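You operate a simulated robot arm through the tools that you are given. There is no shell and no other tool.

You run a simulated robot arm. Do the job below in one go: nothing can be reset, and whatever is moved stays where it is left.

JOB
Build the speaker, set its knob about half way round and test the tone.
Fine: speaker disc in, grille on; box in the dock, one press of the tone button.

Only the result counts: the job must be done as asked and must still hold three seconds after the hand-in. Knocking over, shifting, dropping, spilling or breaking anything else fails it.

ROBOT AND FRAMES
A 6-joint arm with a two-finger gripper, fixed in place. Base frame: the origin is at the foot of the arm, x ahead of it, y to its left, z up; the work surface is at about z = 0.78. Lengths are in m, angles in rad, forces in N, time in s.
With the tool pointing down near the work surface it reaches from about 0.1 to 0.7 m from the base axis. Its first joint turns from -1.152 to 1.152 rad. Payload 2.45 kg.
Tool frame: the origin (TCP) lies between the finger pads and is the grasp point; the fingertips stand 0.03 m ahead of it; z points along the fingers, y is the line along which they close. The gripper opens to 0.106 m. The gripper's body begins 0.079 m behind the TCP.
Orientation is that of the tool frame in the base frame, as a unit quaternion [x, y, z, w]. With the fingers straight down and closing along the base's y, the tool's x points along the base's -x, its y along +y and its z along -z.

CONTROLS
- The arm moves only by the tool arm_command. Its argument "motion" is a list of rows, each a list of 3 entries, a list of its own where there are three numbers: the shift along the base's x, y, z in units of 30 mm (1.0 is 30 mm), then the turn, a rotation vector about the base's x, y, z in units of 6 degrees (1.0 is 6 degrees), then the gripper command, from -1 (shut) to 1 (fully open), values between in proportion. In form: [[[x, y, z], [rx, ry, rz], jaw], ...]. A call has 1 to 20 rows; each row shifts and turns the commanded pose from where the row before left it. A call with a number of a shift or a turn outside -1 to 1 is refused whole. A row lasts 0.2 s, in which the tool goes at most 0.05 m and 0.15 rad; a call with a longer step from one row to the next is refused whole, and so is a gripper value outside its range. A pose out of reach is approached as far as the arm can. The call stops where the force on the tool passes 40 N (or 10 N more than at its start, if that is more) or the arm is blocked; 0.2 s more then pass. Each finger travels about 0.153 m/s and halts on what it meets, pressing with about 41 N; the grip force reading is that of the motor and also rises with nothing between the fingers. The clock runs only during rows and for 0.2 s after the last one: add rows that do not move to give the fingers time. It gives the time, the measured TCP pose, the force on the tool (base axes), the opening and the grip force at its end, in the units of the frame above (readings bear some noise), with the torque about the TCP (base axes, N m) and any sound that the robot's microphone picked up.
- Cameras (640 x 400 px; columns grow to the right, rows downward): "scene" is fixed at [0.0573, 0.4115, 1.402]; the picture's right is [-0.77, -0.64, 0.00], its down [-0.37, 0.44, -0.82] and it looks along [0.52, -0.63, -0.57] (base axes); focal length 372 px, centre (320, 200). "wrist" rides on the gripper at [0.076, -0.002, -0.106] in the tool frame; the picture's right is [0.02, 1.00, 0.00], its down [-0.78, 0.02, -0.62] and it looks along [-0.62, 0.01, 0.78] (tool axes); focal length 247 px, centre (320, 200). There is no depth. A picture from a camera that has moved, and an enlarged one, comes with that camera's place and axes in the base frame and with its lens.
- grab_frame(camera): a new picture of that camera. The clock stands still meanwhile.
- inspect(camera, box): a new picture of the part [left, top, right, bottom] of that camera's present view, enlarged. The clock stands still meanwhile.
- job_done(): hands the job in; it is judged then, once.

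Nothing tells you positions but the pictures and the camera data. Unless the task says otherwise, let go and move clear before handing in.

The tools are called after "Emit:" as a command line: name --argument value ..., lists and objects as JSON in quotes. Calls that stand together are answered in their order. arm_command: Moves the arm, as the interface text tells. Its arguments: {"type":"object","properties":{"motion":{"type":"array","items":{"type":"array"}}},"required":["motion"]} The other tools are called the same way: grab_frame (camera) takes a picture; inspect (camera, box) takes an enlarged picture of a part of a camera's view; job_done () hands the job in.

At the start:

```text
time: 0.0
ee_pos: [0.3586, -0.1481, 1.1203]
tool_rot: [0.0, 1.0, 0.001, 0.002]
contact_force: [0.4, -0.7, 0.0]
moment: [-0.01, -0.04, 0.0]
grip_width: 0.106
gripper_force: 0.1
```

scene: 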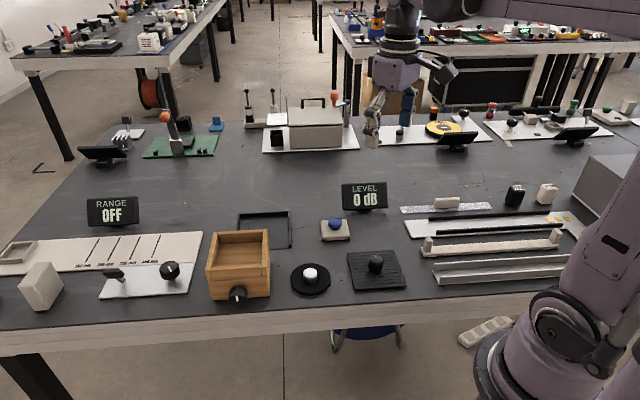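
wrist: 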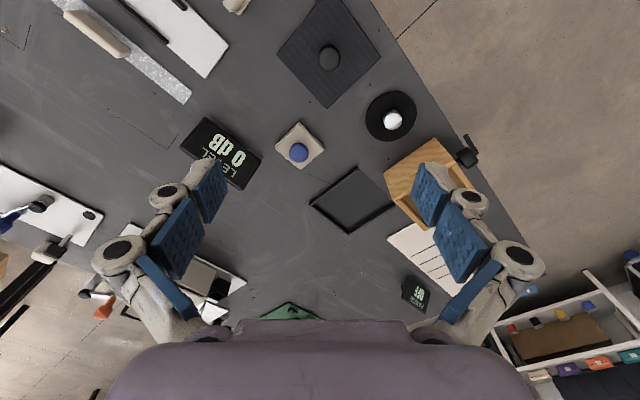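

I see a wooden open box with a knob on its front face, a black disc with a white hub (speaker disc), a ribbed black square with a knob (grille), a dark square frame (dock), a blue button on a beige block (tone button) and a LEVEL display. I'll look closer before moving.

Emit:
inspect --camera "scene" --box '[190, 170, 430, 320]'

Emit:
inspect --camera "wrist" --box '[180, 0, 500, 240]'

Emit:
inspect --camera "scene" --box '[0, 180, 240, 320]'

```text
2.67 times, centred on (310, 245) of scene
camera zoom: at [0.0573, 0.4115, 1.402], right [-0.77, -0.64, 0.0], down [-0.37, 0.44, -0.82], along [0.52, -0.63, -0.57], focal length 991 px, centre (347, 80)
```

zoom: 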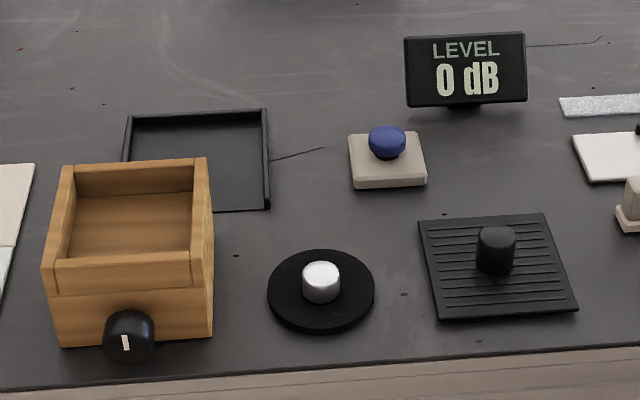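

```text
1.67 times, centred on (340, 120) of wrist
camera zoom: at [0.2838, -0.1502, 1.2274], right [-0.02, 1.0, 0.0], down [0.78, 0.02, 0.62], along [0.62, 0.01, -0.78], focal length 412 px, centre (287, 333)
```

zoom: 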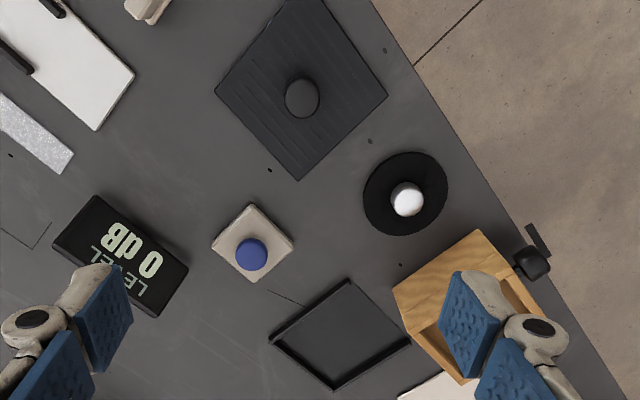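

```text
2.67 times, centred on (120, 250) of scene
camera zoom: at [0.0573, 0.4115, 1.402], right [-0.77, -0.64, 0.0], down [-0.37, 0.44, -0.82], along [0.52, -0.63, -0.57], focal length 991 px, centre (853, 67)
```

zoom: 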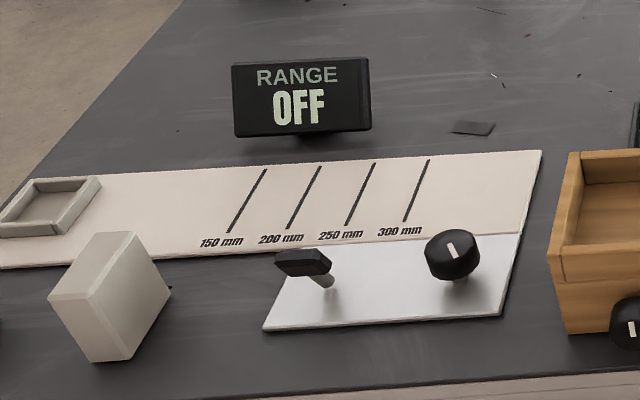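

The box looks to sit around (0.57, 0.06), the dock around (0.655, -0.076), the disc at (0.442, -0.021). I'll zoom in on the knob and box for details before moving.

Emit:
inspect --camera "scene" --box '[200, 220, 280, 310]'

Emit:
inspect --camera "scene" --box '[280, 240, 420, 310]'

Emit:
inspect --camera "scene" --box '[225, 200, 365, 270]'

```text
4.44 times, centred on (240, 265) of scene
camera zoom: at [0.0573, 0.4115, 1.402], right [-0.77, -0.64, 0.0], down [-0.37, 0.44, -0.82], along [0.52, -0.63, -0.57], focal length 1651 px, centre (676, -89)
```

zoom: 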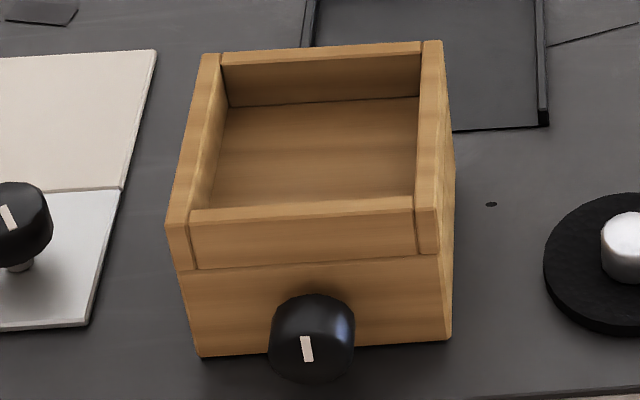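

```text
4.57 times, centred on (350, 275) of scene
camera zoom: at [0.0573, 0.4115, 1.402], right [-0.77, -0.64, 0.0], down [-0.37, 0.44, -0.82], along [0.52, -0.63, -0.57], focal length 1698 px, centre (183, -143)
```

zoom: 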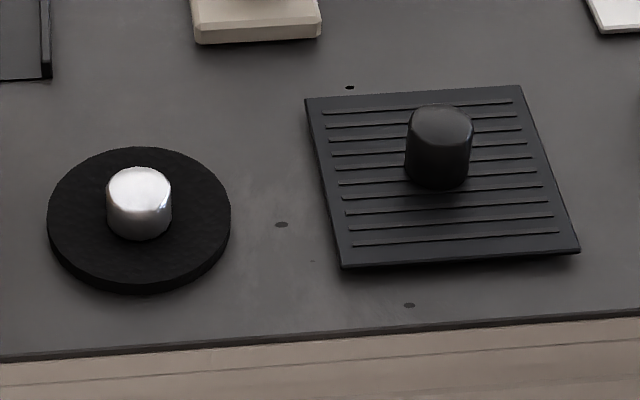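

```text
4.57 times, centred on (295, 235) of scene
camera zoom: at [0.0573, 0.4115, 1.402], right [-0.77, -0.64, 0.0], down [-0.37, 0.44, -0.82], along [0.52, -0.63, -0.57], focal length 1698 px, centre (434, 40)
```

zoom: 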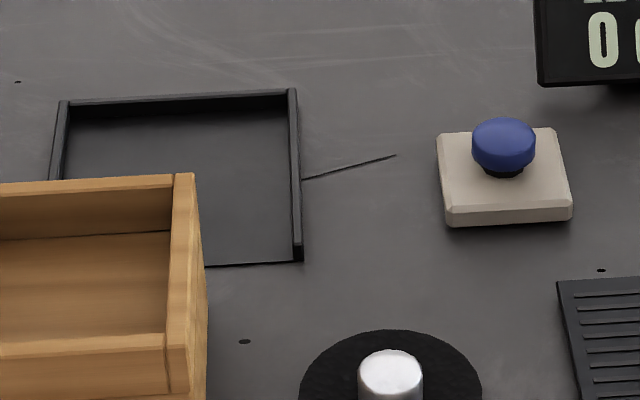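

The box is about 0.12 m square at (0.563, 0.070), turned 45°, and the dock (open at its front) is at about (0.647, -0.071). I'll swing the wrist over the front of the box, turned -45°, to look at the knob face and into the box.

Emit:
arm_command --motion '[[[0.226, 0.9475, -0.4725], [0, 0, -0.625], 1], [[0.226, 0.9475, -0.4725], [0, 0, -0.625], 1], [[0.226, 0.9475, -0.4725], [0, 0, -0.625], 1], [[0.226, 0.9475, -0.4725], [0, 0, -0.625], 1], [[0.226, 0.9475, -0.4725], [0, 0, -0.625], 1], [[0.226, 0.9475, -0.4725], [0, 0, -0.625], 1], [[0.226, 0.9475, -0.4725], [0, 0, -0.625], 1], [[0.226, 0.9475, -0.4725], [0, 0, -0.625], 1], [[0.226, 0.9475, -0.4725], [0, 0, -0.625], 1], [[0.226, 0.9475, -0.4725], [0, 0, -0.625], 1], [[0.226, 0.9475, -0.4725], [0, 0, -0.625], 1], [[0.226, 0.9475, -0.4725], [0, 0, -0.625], 1], [[0, 0, 0], [0, 0, 0], 1]]'

Emit:
grab_frame --camera "wrist"

Emit:
grab_frame --camera "scene"

```text
time: 2.8
ee_pos: [0.4415, 0.1912, 0.9489]
tool_rot: [0.383, 0.924, 0.001, 0.003]
contact_force: [-0.6, 0.0, 0.1]
moment: [0.0, 0.01, -0.01]
grip_width: 0.106
gripper_force: 0.1
```

```text
taken
camera wrist: at [0.3871, 0.2443, 1.0566], right [0.69, 0.72, 0.0], down [0.56, -0.54, 0.62], along [0.45, -0.43, -0.78], focal length 247 px, centre (320, 200)
```

wrist: 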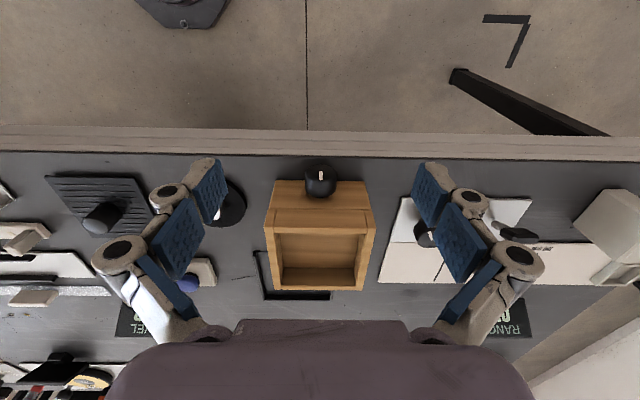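

```text
taken
```

scene: 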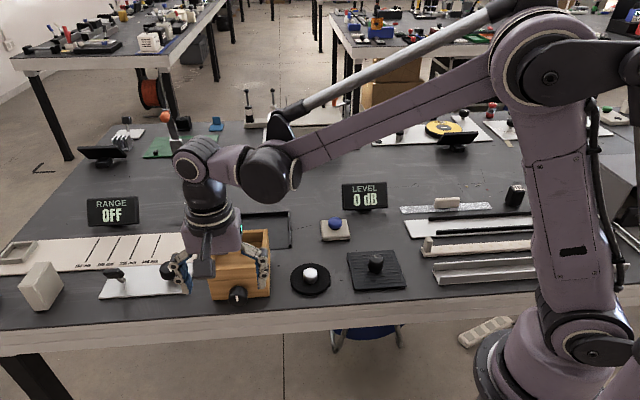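

The box and knob are in the wrist view; I'll enlarge the knob face.

Emit:
inspect --camera "wrist" --box '[255, 150, 385, 300]'

Emit:
inspect --camera "wrist" --box '[290, 150, 350, 210]'

Emit:
inspect --camera "scene" --box '[205, 260, 275, 310]'

```text
2.67 times, centred on (320, 225) of wrist
camera zoom: at [0.3871, 0.2443, 1.0566], right [0.69, 0.72, 0.0], down [0.56, -0.54, 0.62], along [0.45, -0.43, -0.78], focal length 659 px, centre (320, 133)
```

zoom: 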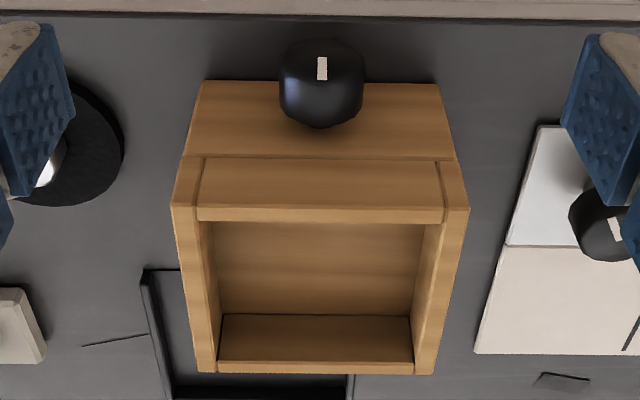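

```text
6.67 times, centred on (320, 180) of wrist
camera zoom: at [0.3871, 0.2443, 1.0566], right [0.69, 0.72, 0.0], down [0.56, -0.54, 0.62], along [0.45, -0.43, -0.78], focal length 1646 px, centre (320, 333)
```

zoom: 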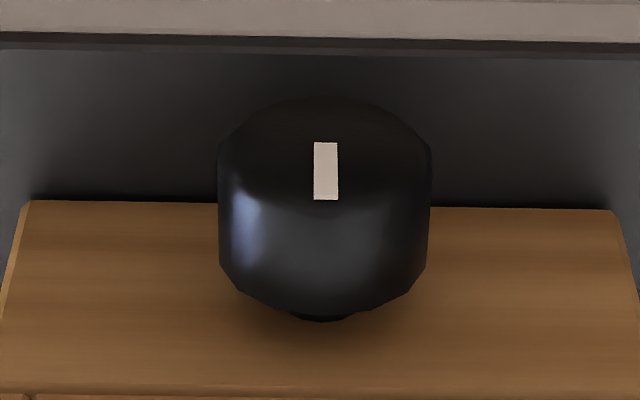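

```text
8.00 times, centred on (240, 285) of scene
camera zoom: at [0.0573, 0.4115, 1.402], right [-0.77, -0.64, 0.0], down [-0.37, 0.44, -0.82], along [0.52, -0.63, -0.57], focal length 2972 px, centre (960, -480)
```

zoom: 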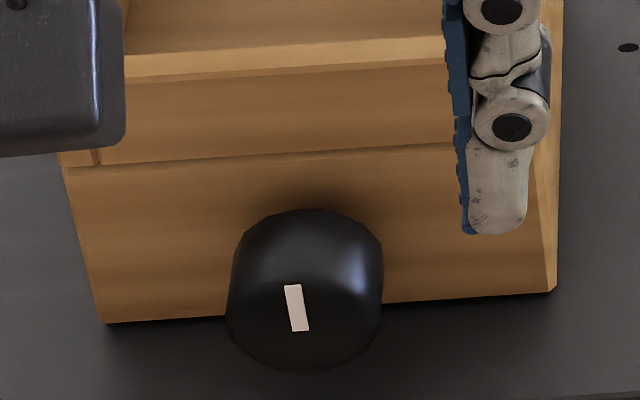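

The knob's pointer is straight up now and the box has a 26 mm deep pocket (inner about 0.10 m) on a solid body. Next I look at the dock from above to see its floor and rims.

Emit:
arm_command --motion '[[[0.3, -0.5, 0.5], [0, 0, 0], 1], [[0.6, -0.9, 0.3], [0, 0, 0], 1], [[0.6, -0.9, 0.3], [0, 0, 0], 1], [[0.6, -0.9, 0.3], [0, 0, 0], 1], [[0.6, -0.9, 0.2], [0, 0, 0], 1], [[0.6, -0.9, 0.1], [0, 0, 0], 1], [[0.6, -0.8, 0], [0, 0, 0], 1], [[0, 0, 0], [0, 0, 0], 1]]'

Emit:
grab_frame --camera "wrist"

```text
time: 4.6
ee_pos: [0.5606, 0.0171, 1.0002]
tool_rot: [0.383, 0.924, 0.0, 0.001]
contact_force: [0.2, 0.3, 0.6]
moment: [-0.04, 0.01, -0.02]
grip_width: 0.106
gripper_force: 0.0
```

```text
taken
camera wrist: at [0.5059, 0.0703, 1.107], right [0.69, 0.72, 0.0], down [0.56, -0.54, 0.62], along [0.45, -0.43, -0.78], focal length 247 px, centre (320, 200)
```

wrist: 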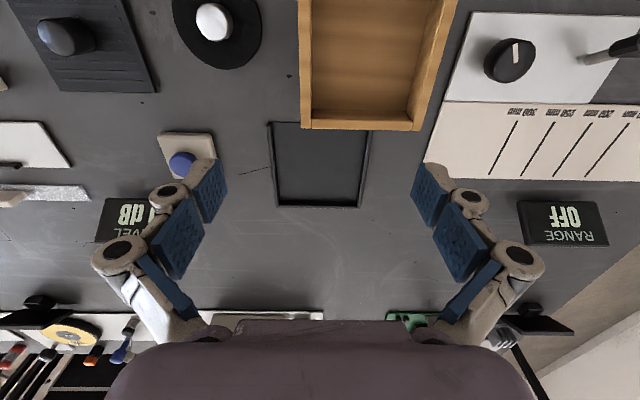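

Emit:
inspect --camera "wrist" --box '[230, 80, 410, 230]'

Emit:
inspect --camera "wrist" --box '[130, 0, 470, 140]'

Emit:
inspect --camera "scene" --box '[230, 200, 310, 260]'

```text
2.67 times, centred on (320, 155) of wrist
camera zoom: at [0.5059, 0.0703, 1.107], right [0.69, 0.72, 0.0], down [0.56, -0.54, 0.62], along [0.45, -0.43, -0.78], focal length 659 px, centre (320, 320)
```

zoom: 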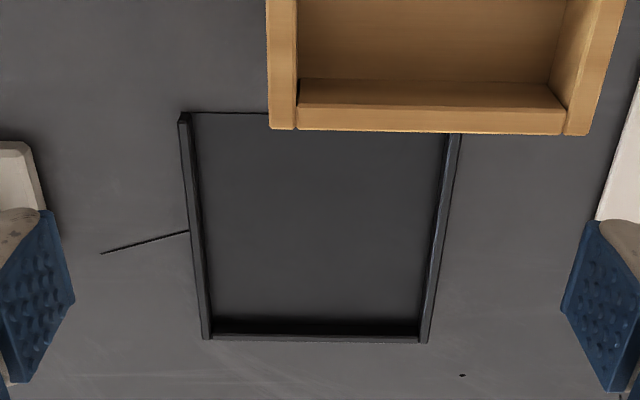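

```text
1.88 times, centred on (300, 70) of wrist
camera zoom: at [0.5059, 0.0703, 1.107], right [0.69, 0.72, 0.0], down [0.56, -0.54, 0.62], along [0.45, -0.43, -0.78], focal length 465 px, centre (358, 445)
```

zoom: 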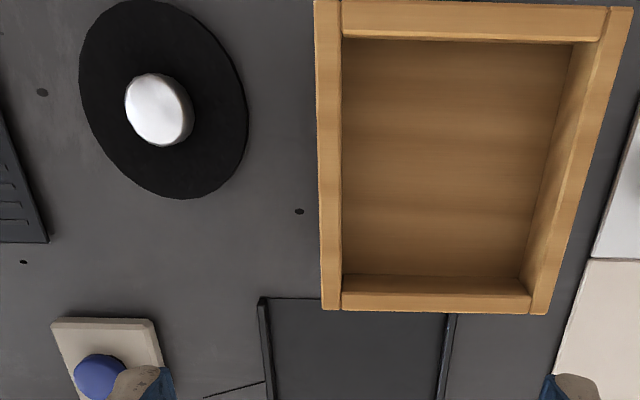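

```text
6.67 times, centred on (270, 230) of scene
camera zoom: at [0.0573, 0.4115, 1.402], right [-0.77, -0.64, 0.0], down [-0.37, 0.44, -0.82], along [0.52, -0.63, -0.57], focal length 2477 px, centre (653, 0)
```

zoom: 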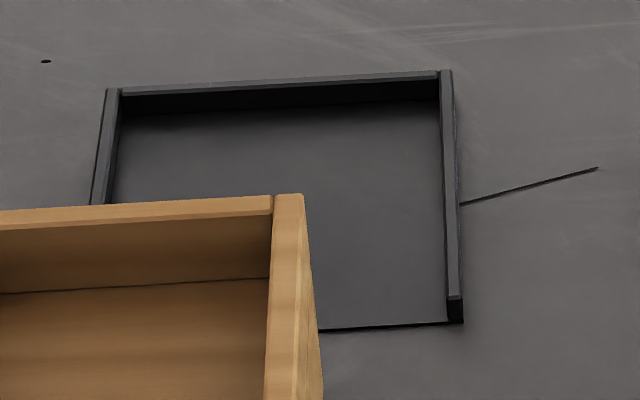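

The dock has a thin floor plate with about 10 mm rims on three sides, so the box must be lifted in; it is too wide to grip from outside, so I'll grip it by spreading the fingers inside its pocket. I move over the box centre with the fingers at about 0.06 m.

Emit:
arm_command --motion '[[[0.045, 0.918, 0], [0, 0, 0], 0.13], [[0.045, 0.918, -0.5], [0, 0, 0], 0.13], [[0, 0, -0.5], [0, 0, 0], 0.13], [[0, 0, 0], [0, 0, 0], 0.13], [[0, 0, 0], [0, 0, 0], 0.13]]'

Emit:
grab_frame --camera "wrist"

Emit:
inspect --camera "scene" --box '[180, 150, 320, 310]'

```text
time: 5.8
ee_pos: [0.5607, 0.0737, 0.9709]
tool_rot: [0.383, 0.924, 0.0, 0.002]
contact_force: [1.1, 0.7, -0.3]
moment: [0.01, -0.03, 0.0]
grip_width: 0.0597
gripper_force: 0.0
```

```text
taken
camera wrist: at [0.5067, 0.1271, 1.0781], right [0.69, 0.72, 0.0], down [0.56, -0.54, 0.62], along [0.45, -0.43, -0.78], focal length 247 px, centre (320, 200)
```

wrist: 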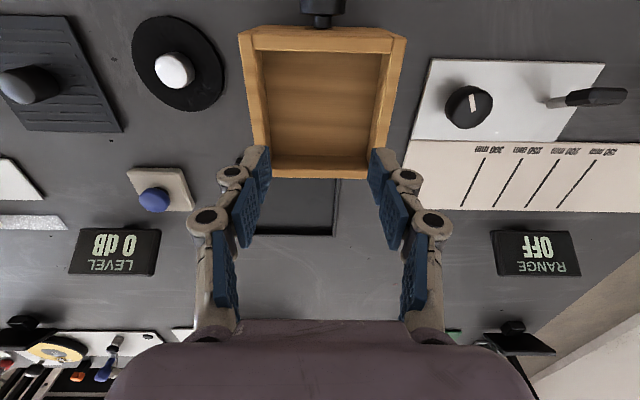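

```text
2.50 times, centred on (250, 230) of scene
camera zoom: at [0.0573, 0.4115, 1.402], right [-0.77, -0.64, 0.0], down [-0.37, 0.44, -0.82], along [0.52, -0.63, -0.57], focal length 929 px, centre (495, 125)
```

zoom: 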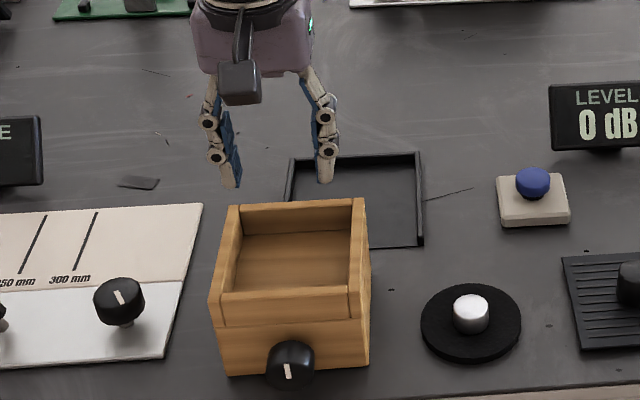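

Emit:
inspect --camera "wrist" --box '[220, 10, 420, 190]'

```text
2.22 times, centred on (320, 100) of wrist
camera zoom: at [0.5067, 0.1271, 1.0781], right [0.69, 0.72, 0.0], down [0.56, -0.54, 0.62], along [0.45, -0.43, -0.78], focal length 549 px, centre (320, 422)
```

zoom: 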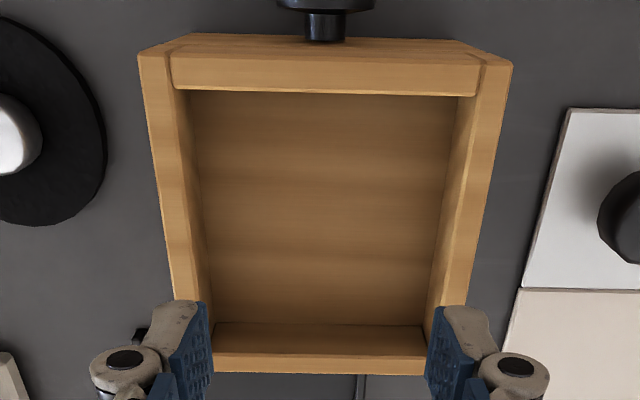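

The tool is centred over the box to within about 2 mm, so I descend into the pocket with the fingers still narrow.

Emit:
arm_command --motion '[[[0, 0, -0.7], [0, 0, 0], 0.13], [[0, 0, -0.7], [0, 0, 0], 0.13], [[0, 0, -0.7], [0, 0, 0], 0.13], [[0, 0, -0.5], [0, 0, 0], 0.13], [[0, 0, -0.3], [0, 0, 0], 0.13], [[0, 0, -0.2], [0, 0, 0], 0.13], [[0, 0, 0], [0, 0, 0], 0.13]]'

Emit:
grab_frame --camera "wrist"

Emit:
inspect --camera "scene" --box '[180, 180, 300, 310]'

```text
time: 7.4
ee_pos: [0.5596, 0.0736, 0.8773]
tool_rot: [0.383, 0.924, 0.0, 0.002]
contact_force: [-0.1, 1.1, -0.8]
moment: [-0.01, 0.02, -0.03]
grip_width: 0.0598
gripper_force: 0.0
```

```text
taken
camera wrist: at [0.5057, 0.1264, 0.9845], right [0.69, 0.72, 0.0], down [0.56, -0.54, 0.62], along [0.45, -0.43, -0.78], focal length 247 px, centre (320, 200)
```

wrist: 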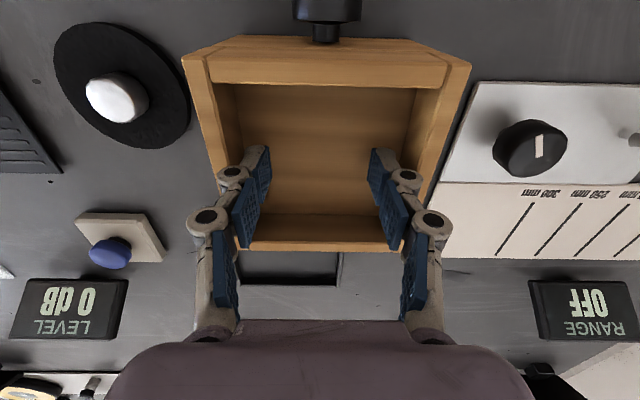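

```text
3.08 times, centred on (240, 245) of scene
camera zoom: at [0.0573, 0.4115, 1.402], right [-0.77, -0.64, 0.0], down [-0.37, 0.44, -0.82], along [0.52, -0.63, -0.57], focal length 1143 px, centre (566, 62)
```

zoom: 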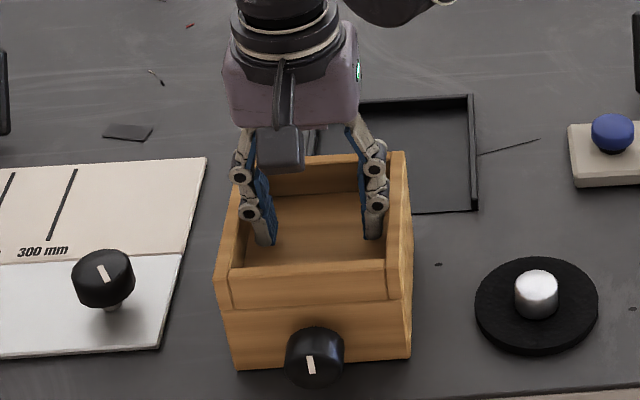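

The fingertips are inside the pocket, clear of the floor. Now I spread them against the inner walls.

Emit:
arm_command --motion '[[[0, 0, 0], [0, 0, 0], 0.35], [[0, 0, 0], [0, 0, 0], 0.5], [[0, 0, 0], [0, 0, 0], 0.65], [[0, 0, 0], [0, 0, 0], 0.85], [[0, 0, 0], [0, 0, 0], 1], [[0, 0, 0], [0, 0, 0], 1]]'

Emit:
grab_frame --camera "wrist"

```text
time: 8.8
ee_pos: [0.5596, 0.0737, 0.8775]
tool_rot: [0.383, 0.924, 0.0, 0.002]
contact_force: [2.0, 0.4, 10.9]
moment: [0.02, -0.01, -0.01]
grip_width: 0.1078
gripper_force: 9.0
```

```text
taken
camera wrist: at [0.5057, 0.1263, 0.9847], right [0.69, 0.72, 0.0], down [0.56, -0.54, 0.62], along [0.45, -0.43, -0.78], focal length 247 px, centre (320, 200)
```

wrist: 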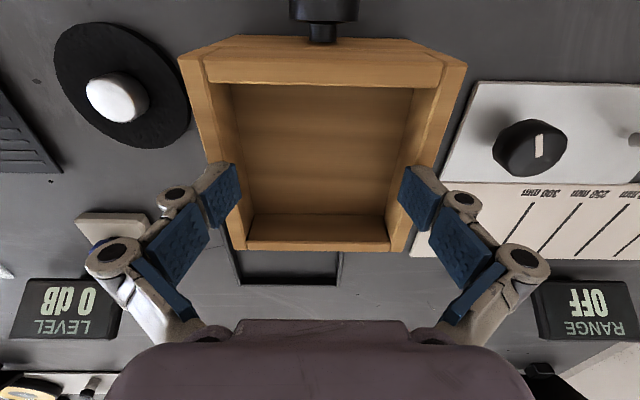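

The opening reads 0.108 m, more than the pocket's inner width, so I need to check how the fingers stand against the walls.

Emit:
inspect --camera "scene" --box '[190, 190, 300, 310]'

Emit:
inspect --camera "wrist" --box '[170, 20, 480, 260]'

```text
3.33 times, centred on (245, 250) of scene
camera zoom: at [0.0572, 0.4115, 1.402], right [-0.77, -0.64, 0.0], down [-0.37, 0.44, -0.82], along [0.52, -0.63, -0.57], focal length 1238 px, centre (570, 33)
```

zoom: 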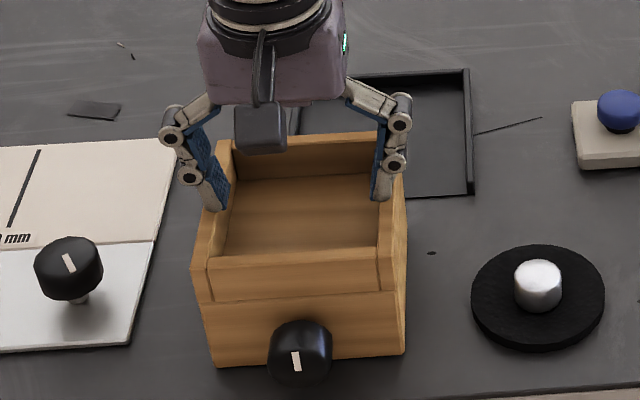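

```text
1.67 times, centred on (325, 140) of wrist
camera zoom: at [0.5057, 0.1263, 0.9847], right [0.69, 0.72, 0.0], down [0.56, -0.54, 0.62], along [0.45, -0.43, -0.78], focal length 412 px, centre (312, 300)
```

zoom: 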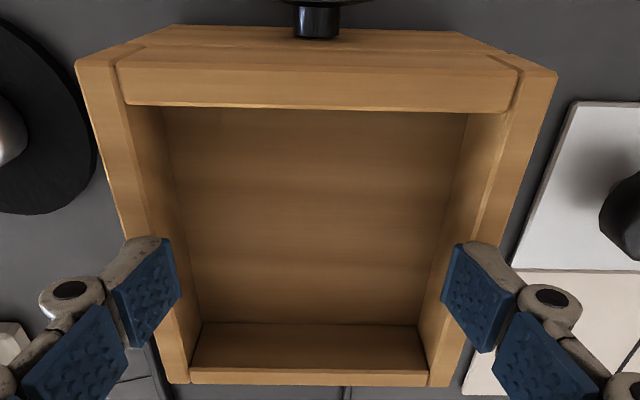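

The distal finger pads are bent inward against the inner walls, so there is a spreading grip. I'll test it with a gentle 9 mm lift and look.

Emit:
arm_command --motion '[[[0, 0, 0.1], [0, 0, 0], 1], [[0, 0, 0.1], [0, 0, 0], 1], [[0, 0, 0.1], [0, 0, 0], 1], [[0, 0, 0], [0, 0, 0], 1]]'

Emit:
inspect --camera "scene" --box '[190, 190, 300, 310]'

Emit:
inspect --camera "wrist" --box '[170, 20, 480, 260]'

```text
time: 9.8
ee_pos: [0.5601, 0.0733, 0.8868]
tool_rot: [0.383, 0.924, 0.001, 0.002]
contact_force: [-0.3, 0.3, 0.3]
moment: [0.03, -0.02, -0.02]
grip_width: 0.1057
gripper_force: 0.1
```

```text
3.33 times, centred on (245, 250) of scene
camera zoom: at [0.0573, 0.4115, 1.402], right [-0.77, -0.64, 0.0], down [-0.37, 0.44, -0.82], along [0.52, -0.63, -0.57], focal length 1238 px, centre (570, 33)
```

zoom: 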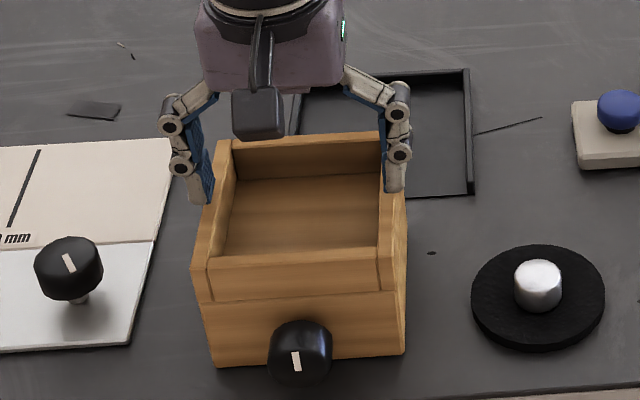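

```text
1.67 times, centred on (325, 140) of wrist
camera zoom: at [0.5056, 0.1263, 0.9943], right [0.69, 0.72, 0.0], down [0.56, -0.54, 0.62], along [0.45, -0.43, -0.78], focal length 412 px, centre (312, 300)
```

zoom: 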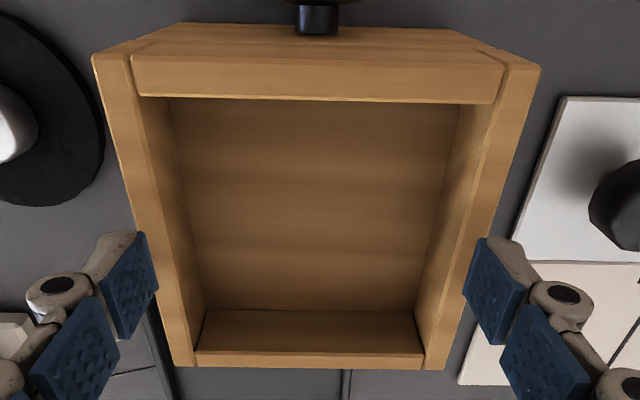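

The spreading grip slipped without moving the box, so that grip is too weak. I'll instead pinch the front wall (10 mm thick), with one finger inside the pocket and one outside above the knob; first up, turning 90°.

Emit:
arm_command --motion '[[[0, 0, 0.8], [0, 0, 0], 1], [[0, 0, 0.8], [0, 0, 0], 1], [[0, 0, 0.8], [0, 0, 0], 1], [[-0.2, 0.2, 0.3], [0, 0, 1], 0.5], [[-0.2, 0.2, 0], [0, 0, 1], 0.2], [[-0.2, 0.2, 0], [0, 0, 1], -0.2], [[-0.2, 0.2, 0], [0, 0, 1], -0.2], [[-0.2, 0.2, 0], [0, 0, 1], -0.2], [[-0.25, 0.25, 0], [0, 0, 1], -0.2], [[0, 0, 0], [0, 0, 1], -0.2], [[0, 0, 0], [0, 0, 1], -0.2], [[0, 0, 0], [0, 0, 1], -0.2], [[0, 0, 0], [0, 0, 1], -0.2], [[0, 0, 0], [0, 0, 1], -0.2], [[0, 0, 0], [0, 0, 1], -0.2], [[0, 0, 0], [0, 0, 1], -0.2], [[0, 0, 0], [0, 0, 1], -0.2], [[0, 0, 0], [0, 0, 1], -0.2], [[0, 0, 0], [0, 0, 0], -0.2]]'

Emit:
grab_frame --camera "wrist"

Emit:
grab_frame --camera "scene"

```text
time: 13.8
ee_pos: [0.5227, 0.1122, 0.968]
tool_rot: [-0.384, 0.923, 0.001, 0.001]
contact_force: [0.0, 0.0, -1.1]
moment: [-0.04, 0.01, -0.01]
grip_width: 0.0426
gripper_force: 0.1
```

```text
taken
camera wrist: at [0.472, 0.0554, 1.075], right [-0.72, 0.69, 0.0], down [0.54, 0.57, 0.62], along [0.43, 0.45, -0.78], focal length 247 px, centre (320, 200)
```

wrist: 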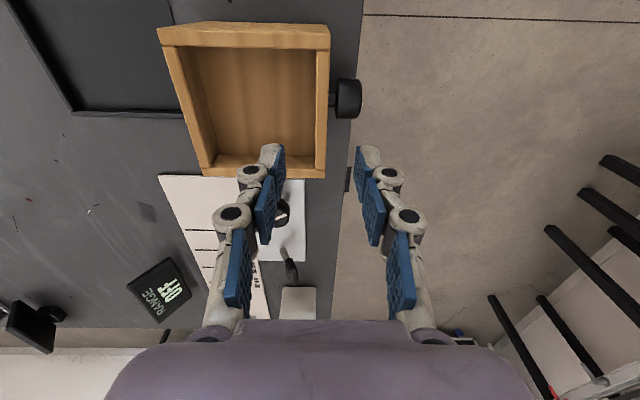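

```text
taken
```

scene: 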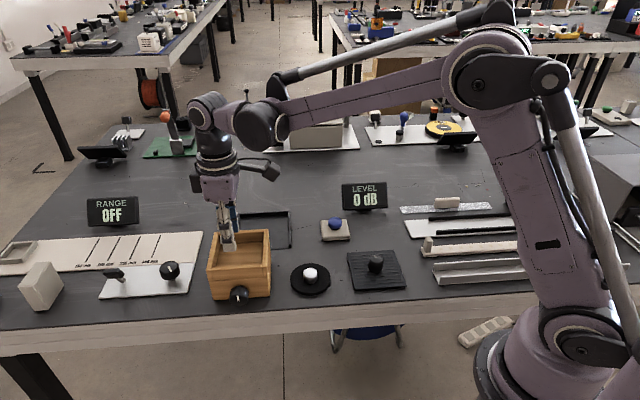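

Emit:
inspect --camera "wrist" --box '[140, 10, 400, 190]'

```text
2.22 times, centred on (270, 100) of wrist
camera zoom: at [0.472, 0.0554, 1.075], right [-0.72, 0.69, 0.0], down [0.54, 0.57, 0.62], along [0.43, 0.45, -0.78], focal length 549 px, centre (431, 422)
```

zoom: 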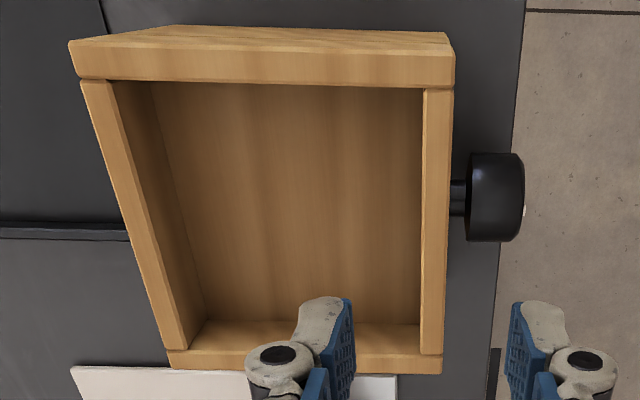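

The wall is centred between the fingers (within 1 mm) and the tool is mid-width of the box. I descend and pinch the front wall.

Emit:
arm_command --motion '[[[0, 0, -0.7], [0, 0, 0], -0.2], [[0, 0, -0.7], [0, 0, 0], -0.2], [[0, 0, -0.6], [0, 0, 0], -0.2], [[0, 0, -0.5], [0, 0, 0], -0.2], [[0, 0, -0.3], [0, 0, 0], -0.2], [[0, 0, -0.2], [0, 0, 0], -0.2], [[0, 0, 0], [0, 0, 0], -0.2]]'

Emit:
inspect --camera "scene" --box '[190, 190, 300, 310]'

Emit:
grab_frame --camera "wrist"

```text
time: 15.4
ee_pos: [0.5241, 0.1114, 0.8785]
tool_rot: [-0.382, 0.924, 0.001, 0.001]
contact_force: [0.1, 0.6, 0.8]
moment: [0.0, -0.01, 0.0]
grip_width: 0.0419
gripper_force: 0.0
```

```text
3.33 times, centred on (245, 250) of scene
camera zoom: at [0.0573, 0.4115, 1.402], right [-0.77, -0.64, 0.0], down [-0.37, 0.44, -0.82], along [0.52, -0.63, -0.57], focal length 1238 px, centre (570, 33)
```

zoom: 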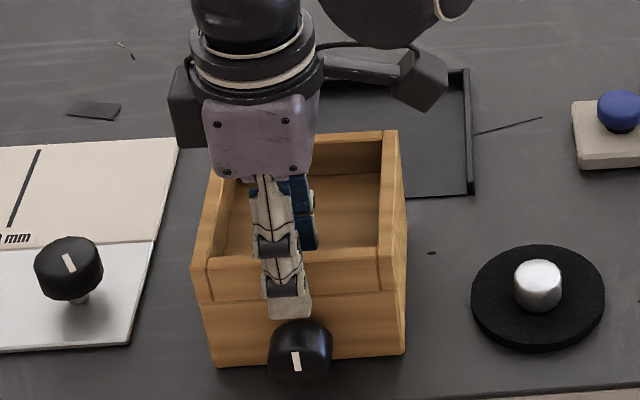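

```text
taken
camera wrist: at [0.472, 0.0556, 0.9853], right [-0.72, 0.69, 0.0], down [0.54, 0.56, 0.62], along [0.43, 0.45, -0.78], focal length 247 px, centre (320, 200)
```

wrist: 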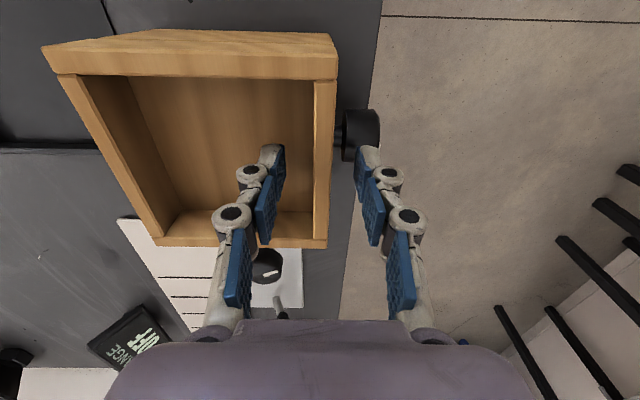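

The fingers straddle the front wall; now I close on it.

Emit:
arm_command --motion '[[[0, 0, 0], [0, 0, 0], -0.5], [[0, 0, 0], [0, 0, 0], -0.75], [[0, 0, 0], [0, 0, 0], -1], [[0, 0, 0], [0, 0, 0], -1], [[0, 0, 0], [0, 0, 0], -1]]'

Emit:
grab_frame --camera "wrist"

```text
time: 16.6
ee_pos: [0.5223, 0.1107, 0.8778]
tool_rot: [-0.382, 0.924, 0.002, 0.002]
contact_force: [-0.2, 1.4, 0.7]
moment: [0.06, 0.05, 0.01]
grip_width: 0.0096
gripper_force: 36.4
```

```text
taken
camera wrist: at [0.472, 0.0556, 0.9855], right [-0.72, 0.69, 0.0], down [0.54, 0.56, 0.62], along [0.43, 0.45, -0.78], focal length 247 px, centre (320, 200)
```

wrist: 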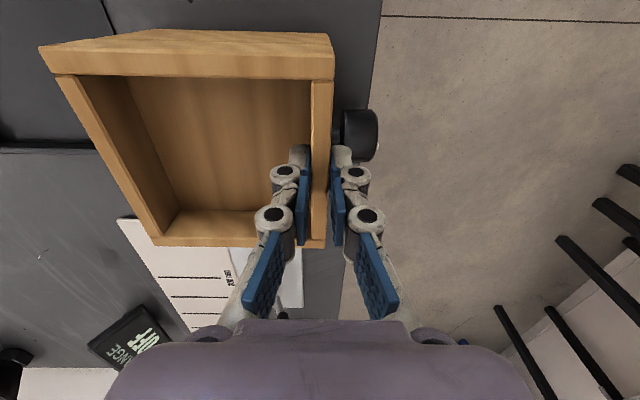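

The wall is clamped (0.0096 m, 36 N). I test with a small lift of 9 mm.

Emit:
arm_command --motion '[[[0, 0, 0.1], [0, 0, 0], -1], [[0, 0, 0.1], [0, 0, 0], -1], [[0, 0, 0.1], [0, 0, 0], -1], [[0, 0, 0], [0, 0, 0], -1]]'

Emit:
inspect --camera "scene" --box '[190, 190, 300, 310]'

Emit:
grab_frame --camera "wrist"

```text
time: 17.6
ee_pos: [0.5238, 0.1116, 0.8878]
tool_rot: [-0.383, 0.924, 0.001, 0.001]
contact_force: [0.2, -0.2, -4.2]
moment: [0.14, 0.12, 0.0]
grip_width: 0.0098
gripper_force: 37.2
```

```text
3.33 times, centred on (245, 250) of scene
camera zoom: at [0.0574, 0.4115, 1.402], right [-0.77, -0.64, 0.0], down [-0.37, 0.44, -0.82], along [0.52, -0.63, -0.57], focal length 1238 px, centre (570, 33)
```

zoom: 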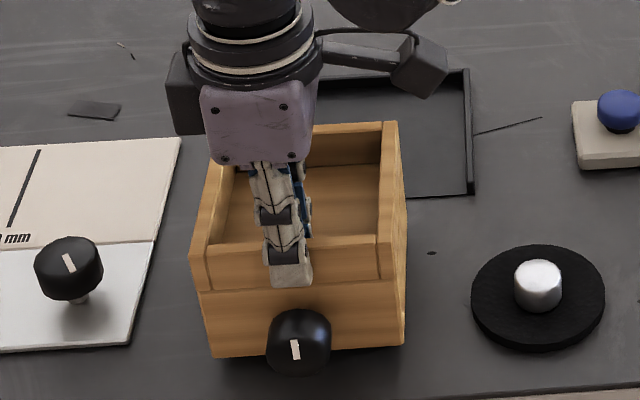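

```text
taken
camera wrist: at [0.4716, 0.0554, 0.9945], right [-0.72, 0.69, 0.0], down [0.54, 0.56, 0.62], along [0.43, 0.45, -0.78], focal length 247 px, centre (320, 200)
```

wrist: 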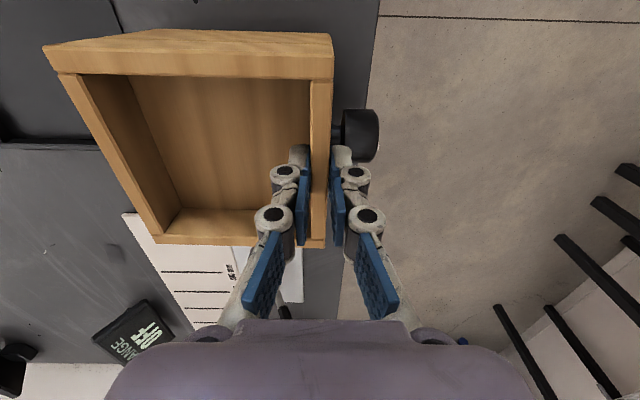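

The box hangs rigidly from the gripper (about 4.2 N). I lift it clear of the rims and carry it over the dock.

Emit:
arm_command --motion '[[[0, 0, 0.4], [0, 0, 0], -1], [[0, 0, 0.5], [0, 0, 0], -1], [[0.1, -0.15, 0.3], [0, 0, 0], -1], [[0.3, -0.5, 0], [0, 0, 0], -1], [[0.4, -0.67, 0], [0, 0, 0], -1], [[0.4, -0.67, 0], [0, 0, 0], -1], [[0.4, -0.67, 0], [0, 0, 0], -1], [[0.4, -0.67, 0], [0, 0, 0], -1], [[0.4, -0.67, 0], [0, 0, 0], -1], [[0.3, -0.5, 0], [0, 0, 0], -1], [[0.083, -0.167, 0], [0, 0, 0], -1], [[0, 0, 0], [0, 0, 0], -1]]'

Emit:
grab_frame --camera "wrist"

Emit:
inspect --camera "scene" --box '[200, 160, 340, 280]'

```text
time: 20.2
ee_pos: [0.6054, -0.029, 0.9225]
tool_rot: [-0.382, 0.924, 0.002, 0.0]
contact_force: [0.5, 0.4, -3.8]
moment: [0.14, 0.16, 0.0]
grip_width: 0.0096
gripper_force: 36.8
```

```text
taken
camera wrist: at [0.5543, -0.0851, 1.0294], right [-0.72, 0.69, 0.0], down [0.54, 0.56, 0.62], along [0.43, 0.45, -0.78], focal length 247 px, centre (320, 200)
```

wrist: 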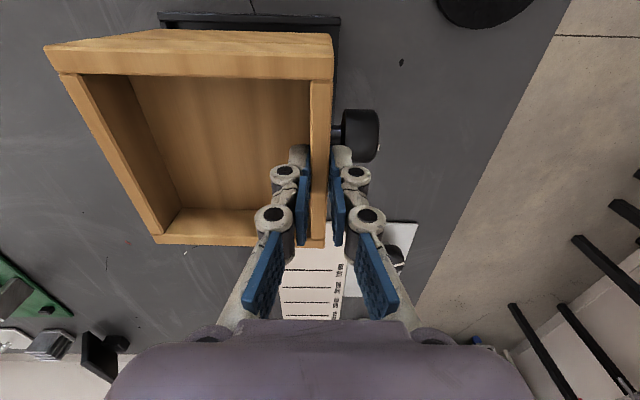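

```text
3.33 times, centred on (270, 220) of scene
camera zoom: at [0.0574, 0.4115, 1.402], right [-0.77, -0.64, 0.0], down [-0.37, 0.44, -0.82], along [0.52, -0.63, -0.57], focal length 1238 px, centre (487, 133)
```

zoom: 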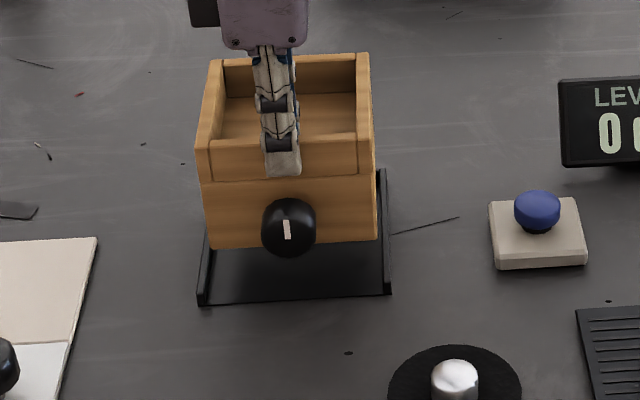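

Emit:
inspect --camera "wrist" --box '[140, 0, 400, 180]'

Emit:
inspect --camera "scene" --box '[235, 205, 295, 255]'

```text
2.22 times, centred on (270, 90) of wrist
camera zoom: at [0.5543, -0.0851, 1.0294], right [-0.72, 0.69, 0.0], down [0.54, 0.56, 0.62], along [0.43, 0.45, -0.78], focal length 549 px, centre (431, 444)
```

zoom: 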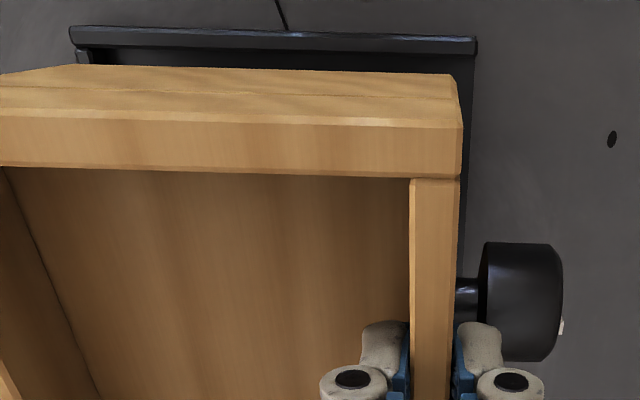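

```text
8.00 times, centred on (265, 230) of scene
camera zoom: at [0.0574, 0.4115, 1.402], right [-0.77, -0.64, 0.0], down [-0.37, 0.44, -0.82], along [0.52, -0.63, -0.57], focal length 2972 px, centre (760, -40)
```

zoom: 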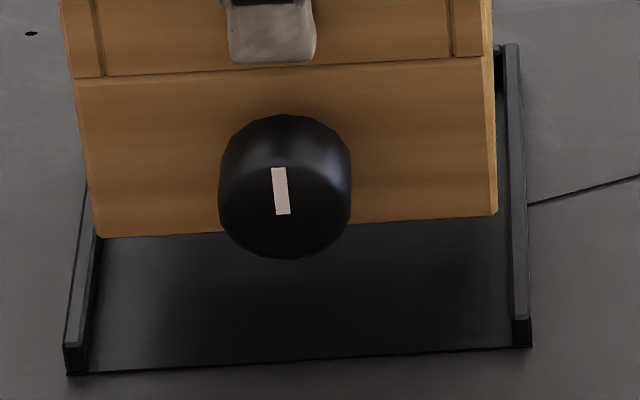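

The box hangs about 2.5 mm too far toward the right rim; I shift it slightly, then lower it into the dock, slowly at the end.

Emit:
arm_command --motion '[[[0.03, 0.08, 0], [0, 0, 0], -1], [[0, 0, -0.3], [0, 0, 0], -1], [[0, 0, -0.3], [0, 0, 0], -1], [[0, 0, -0.3], [0, 0, 0], -1], [[0, 0, -0.2], [0, 0, 0], -1], [[0, 0, 0], [0, 0, 0], -1]]'

Emit:
inspect --camera "scene" --box '[225, 180, 305, 255]'

Emit:
inspect --camera "wrist" --box '[140, 0, 400, 180]'

```text
time: 21.6
ee_pos: [0.6077, -0.0258, 0.8891]
tool_rot: [-0.383, 0.924, 0.001, 0.001]
contact_force: [-0.8, 0.3, -4.8]
moment: [0.15, 0.2, 0.03]
grip_width: 0.0094
gripper_force: 36.5
```

```text
5.33 times, centred on (265, 218) of scene
camera zoom: at [0.0574, 0.4115, 1.402], right [-0.77, -0.64, 0.0], down [-0.37, 0.44, -0.82], along [0.52, -0.63, -0.57], focal length 1981 px, centre (613, 107)
```

zoom: 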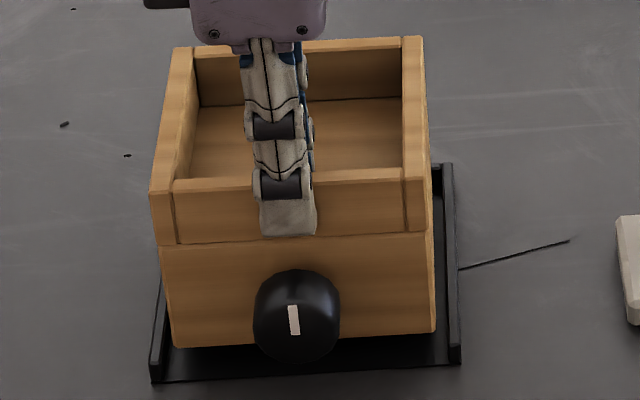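

```text
2.22 times, centred on (270, 90) of wrist
camera zoom: at [0.5559, -0.0826, 0.9968], right [-0.72, 0.69, 0.0], down [0.54, 0.56, 0.62], along [0.43, 0.45, -0.78], focal length 549 px, centre (431, 444)
```

zoom: 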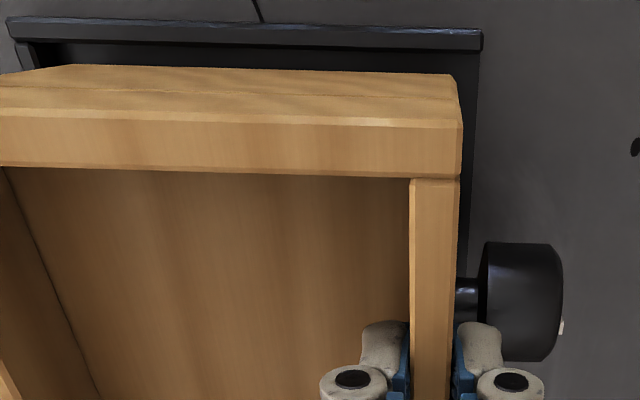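

Alignment looks good and both sides have clearance. I lower the last millimetres.

Emit:
arm_command --motion '[[[0, 0, -0.1], [0, 0, 0], -1], [[0, 0, -0.1], [0, 0, 0], -1], [[0, 0, -0.05], [0, 0, 0], -1], [[0, 0, 0], [0, 0, 0], -1]]'

```text
time: 22.6
ee_pos: [0.6077, -0.0258, 0.8823]
tool_rot: [-0.383, 0.924, 0.002, 0.001]
contact_force: [0.1, 0.7, -3.6]
moment: [0.13, 0.13, -0.03]
grip_width: 0.0096
gripper_force: 36.8
```

Emit:
arm_command --motion '[[[0, 0, -0.05], [0, 0, 0], -1], [[0, 0, -0.05], [0, 0, 0], -1], [[0, 0, 0], [0, 0, 0], -1]]'

```text
time: 23.4
ee_pos: [0.6066, -0.026, 0.8789]
tool_rot: [-0.383, 0.924, 0.002, 0.002]
contact_force: [0.1, 1.8, -0.8]
moment: [-0.02, -0.04, 0.0]
grip_width: 0.0093
gripper_force: 37.2
```

The weight is off the gripper, so the box rests on the dock floor. I open and rise clear, then look.

Emit:
arm_command --motion '[[[0, 0, 0], [0, 0, 0], -0.85], [[0, 0, 0], [0, 0, 0], -0.6], [[0, 0, 0], [0, 0, 0], -0.3], [[0, 0, 0], [0, 0, 0], -0.3], [[0, 0, 0.3], [0, 0, 0], -0.3], [[0, 0, 0.7], [0, 0, 0], -0.3], [[0, 0, 0.9], [0, 0, 0], -0.3], [[0, 0, 0.9], [0, 0, 0], -0.3], [[0, 0, 0], [0, 0, 0], -0.3]]'

Emit:
grab_frame --camera "wrist"

Emit:
inspect --camera "scene" --box '[210, 170, 350, 260]'

```text
time: 25.4
ee_pos: [0.6057, -0.0277, 0.9641]
tool_rot: [-0.382, 0.924, 0.001, 0.001]
contact_force: [-0.3, -0.1, 0.5]
moment: [-0.02, 0.03, 0.03]
grip_width: 0.0371
gripper_force: 0.1
```

```text
taken
camera wrist: at [0.5551, -0.0833, 1.0716], right [-0.72, 0.69, 0.0], down [0.54, 0.56, 0.62], along [0.43, 0.45, -0.78], focal length 247 px, centre (320, 200)
```

wrist: 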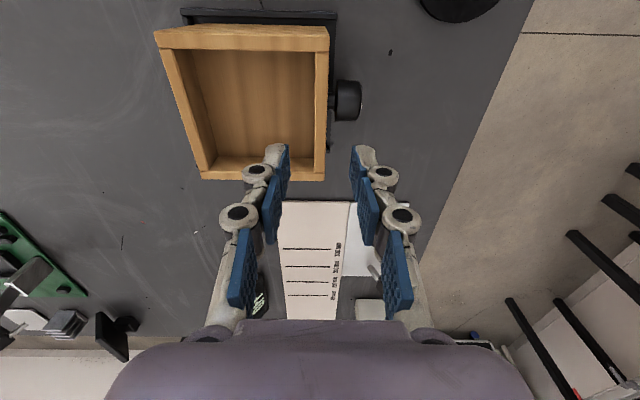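

```text
4.44 times, centred on (280, 215) of scene
camera zoom: at [0.0573, 0.4115, 1.402], right [-0.77, -0.64, 0.0], down [-0.37, 0.44, -0.82], along [0.52, -0.63, -0.57], focal length 1651 px, centre (498, 133)
```

zoom: 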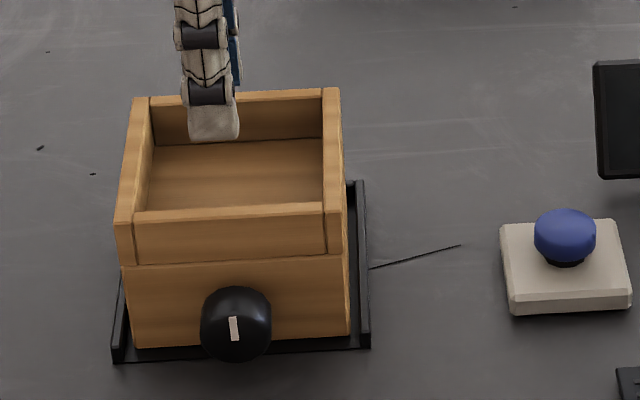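

The box sits in the dock, inside all three rims. Next is the disc: I move over its white hub near (0.442, -0.021).

Emit:
arm_command --motion '[[[-0.7, 0.03, 0], [0, 0, 0], 0.13], [[-0.95, 0.04, 0], [0, 0, 0], 0.13], [[-0.95, 0.04, 0], [0, 0, 0], 0.13], [[-0.95, 0.04, -0.3], [0, 0, 0], 0.13], [[-0.95, 0.04, -0.4], [0, 0, 0], 0.13], [[-0.95, 0.03, -0.4], [0, 0, 0], 0.13], [[0, 0, 0], [0, 0, 0], 0.13]]'

Emit:
grab_frame --camera "wrist"

Emit:
inspect --camera "wrist" --box '[220, 40, 420, 200]'

```text
time: 27.0
ee_pos: [0.4421, -0.019, 0.9286]
tool_rot: [-0.382, 0.924, 0.001, 0.001]
contact_force: [-0.6, -0.4, -0.9]
moment: [0.02, 0.01, 0.02]
grip_width: 0.0599
gripper_force: 0.1
```

```text
taken
camera wrist: at [0.3908, -0.0749, 1.0369], right [-0.72, 0.69, 0.0], down [0.54, 0.56, 0.62], along [0.43, 0.45, -0.78], focal length 247 px, centre (320, 200)
```

wrist: 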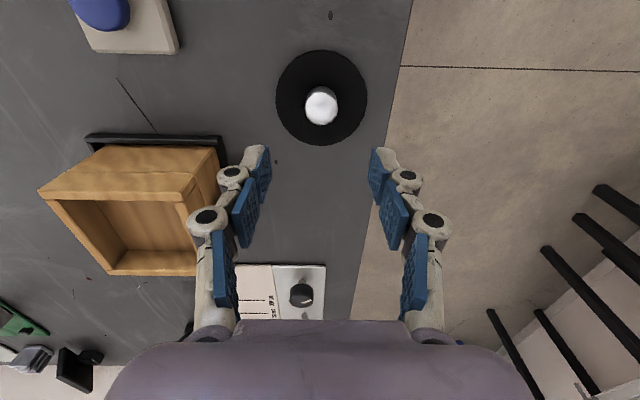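

```text
2.50 times, centred on (320, 120) of wrist
camera zoom: at [0.3908, -0.0749, 1.0369], right [-0.72, 0.69, 0.0], down [0.54, 0.56, 0.62], along [0.43, 0.45, -0.78], focal length 617 px, centre (320, 400)
```

zoom: 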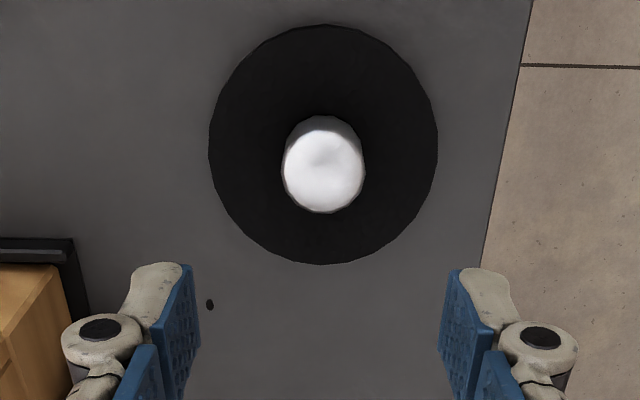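

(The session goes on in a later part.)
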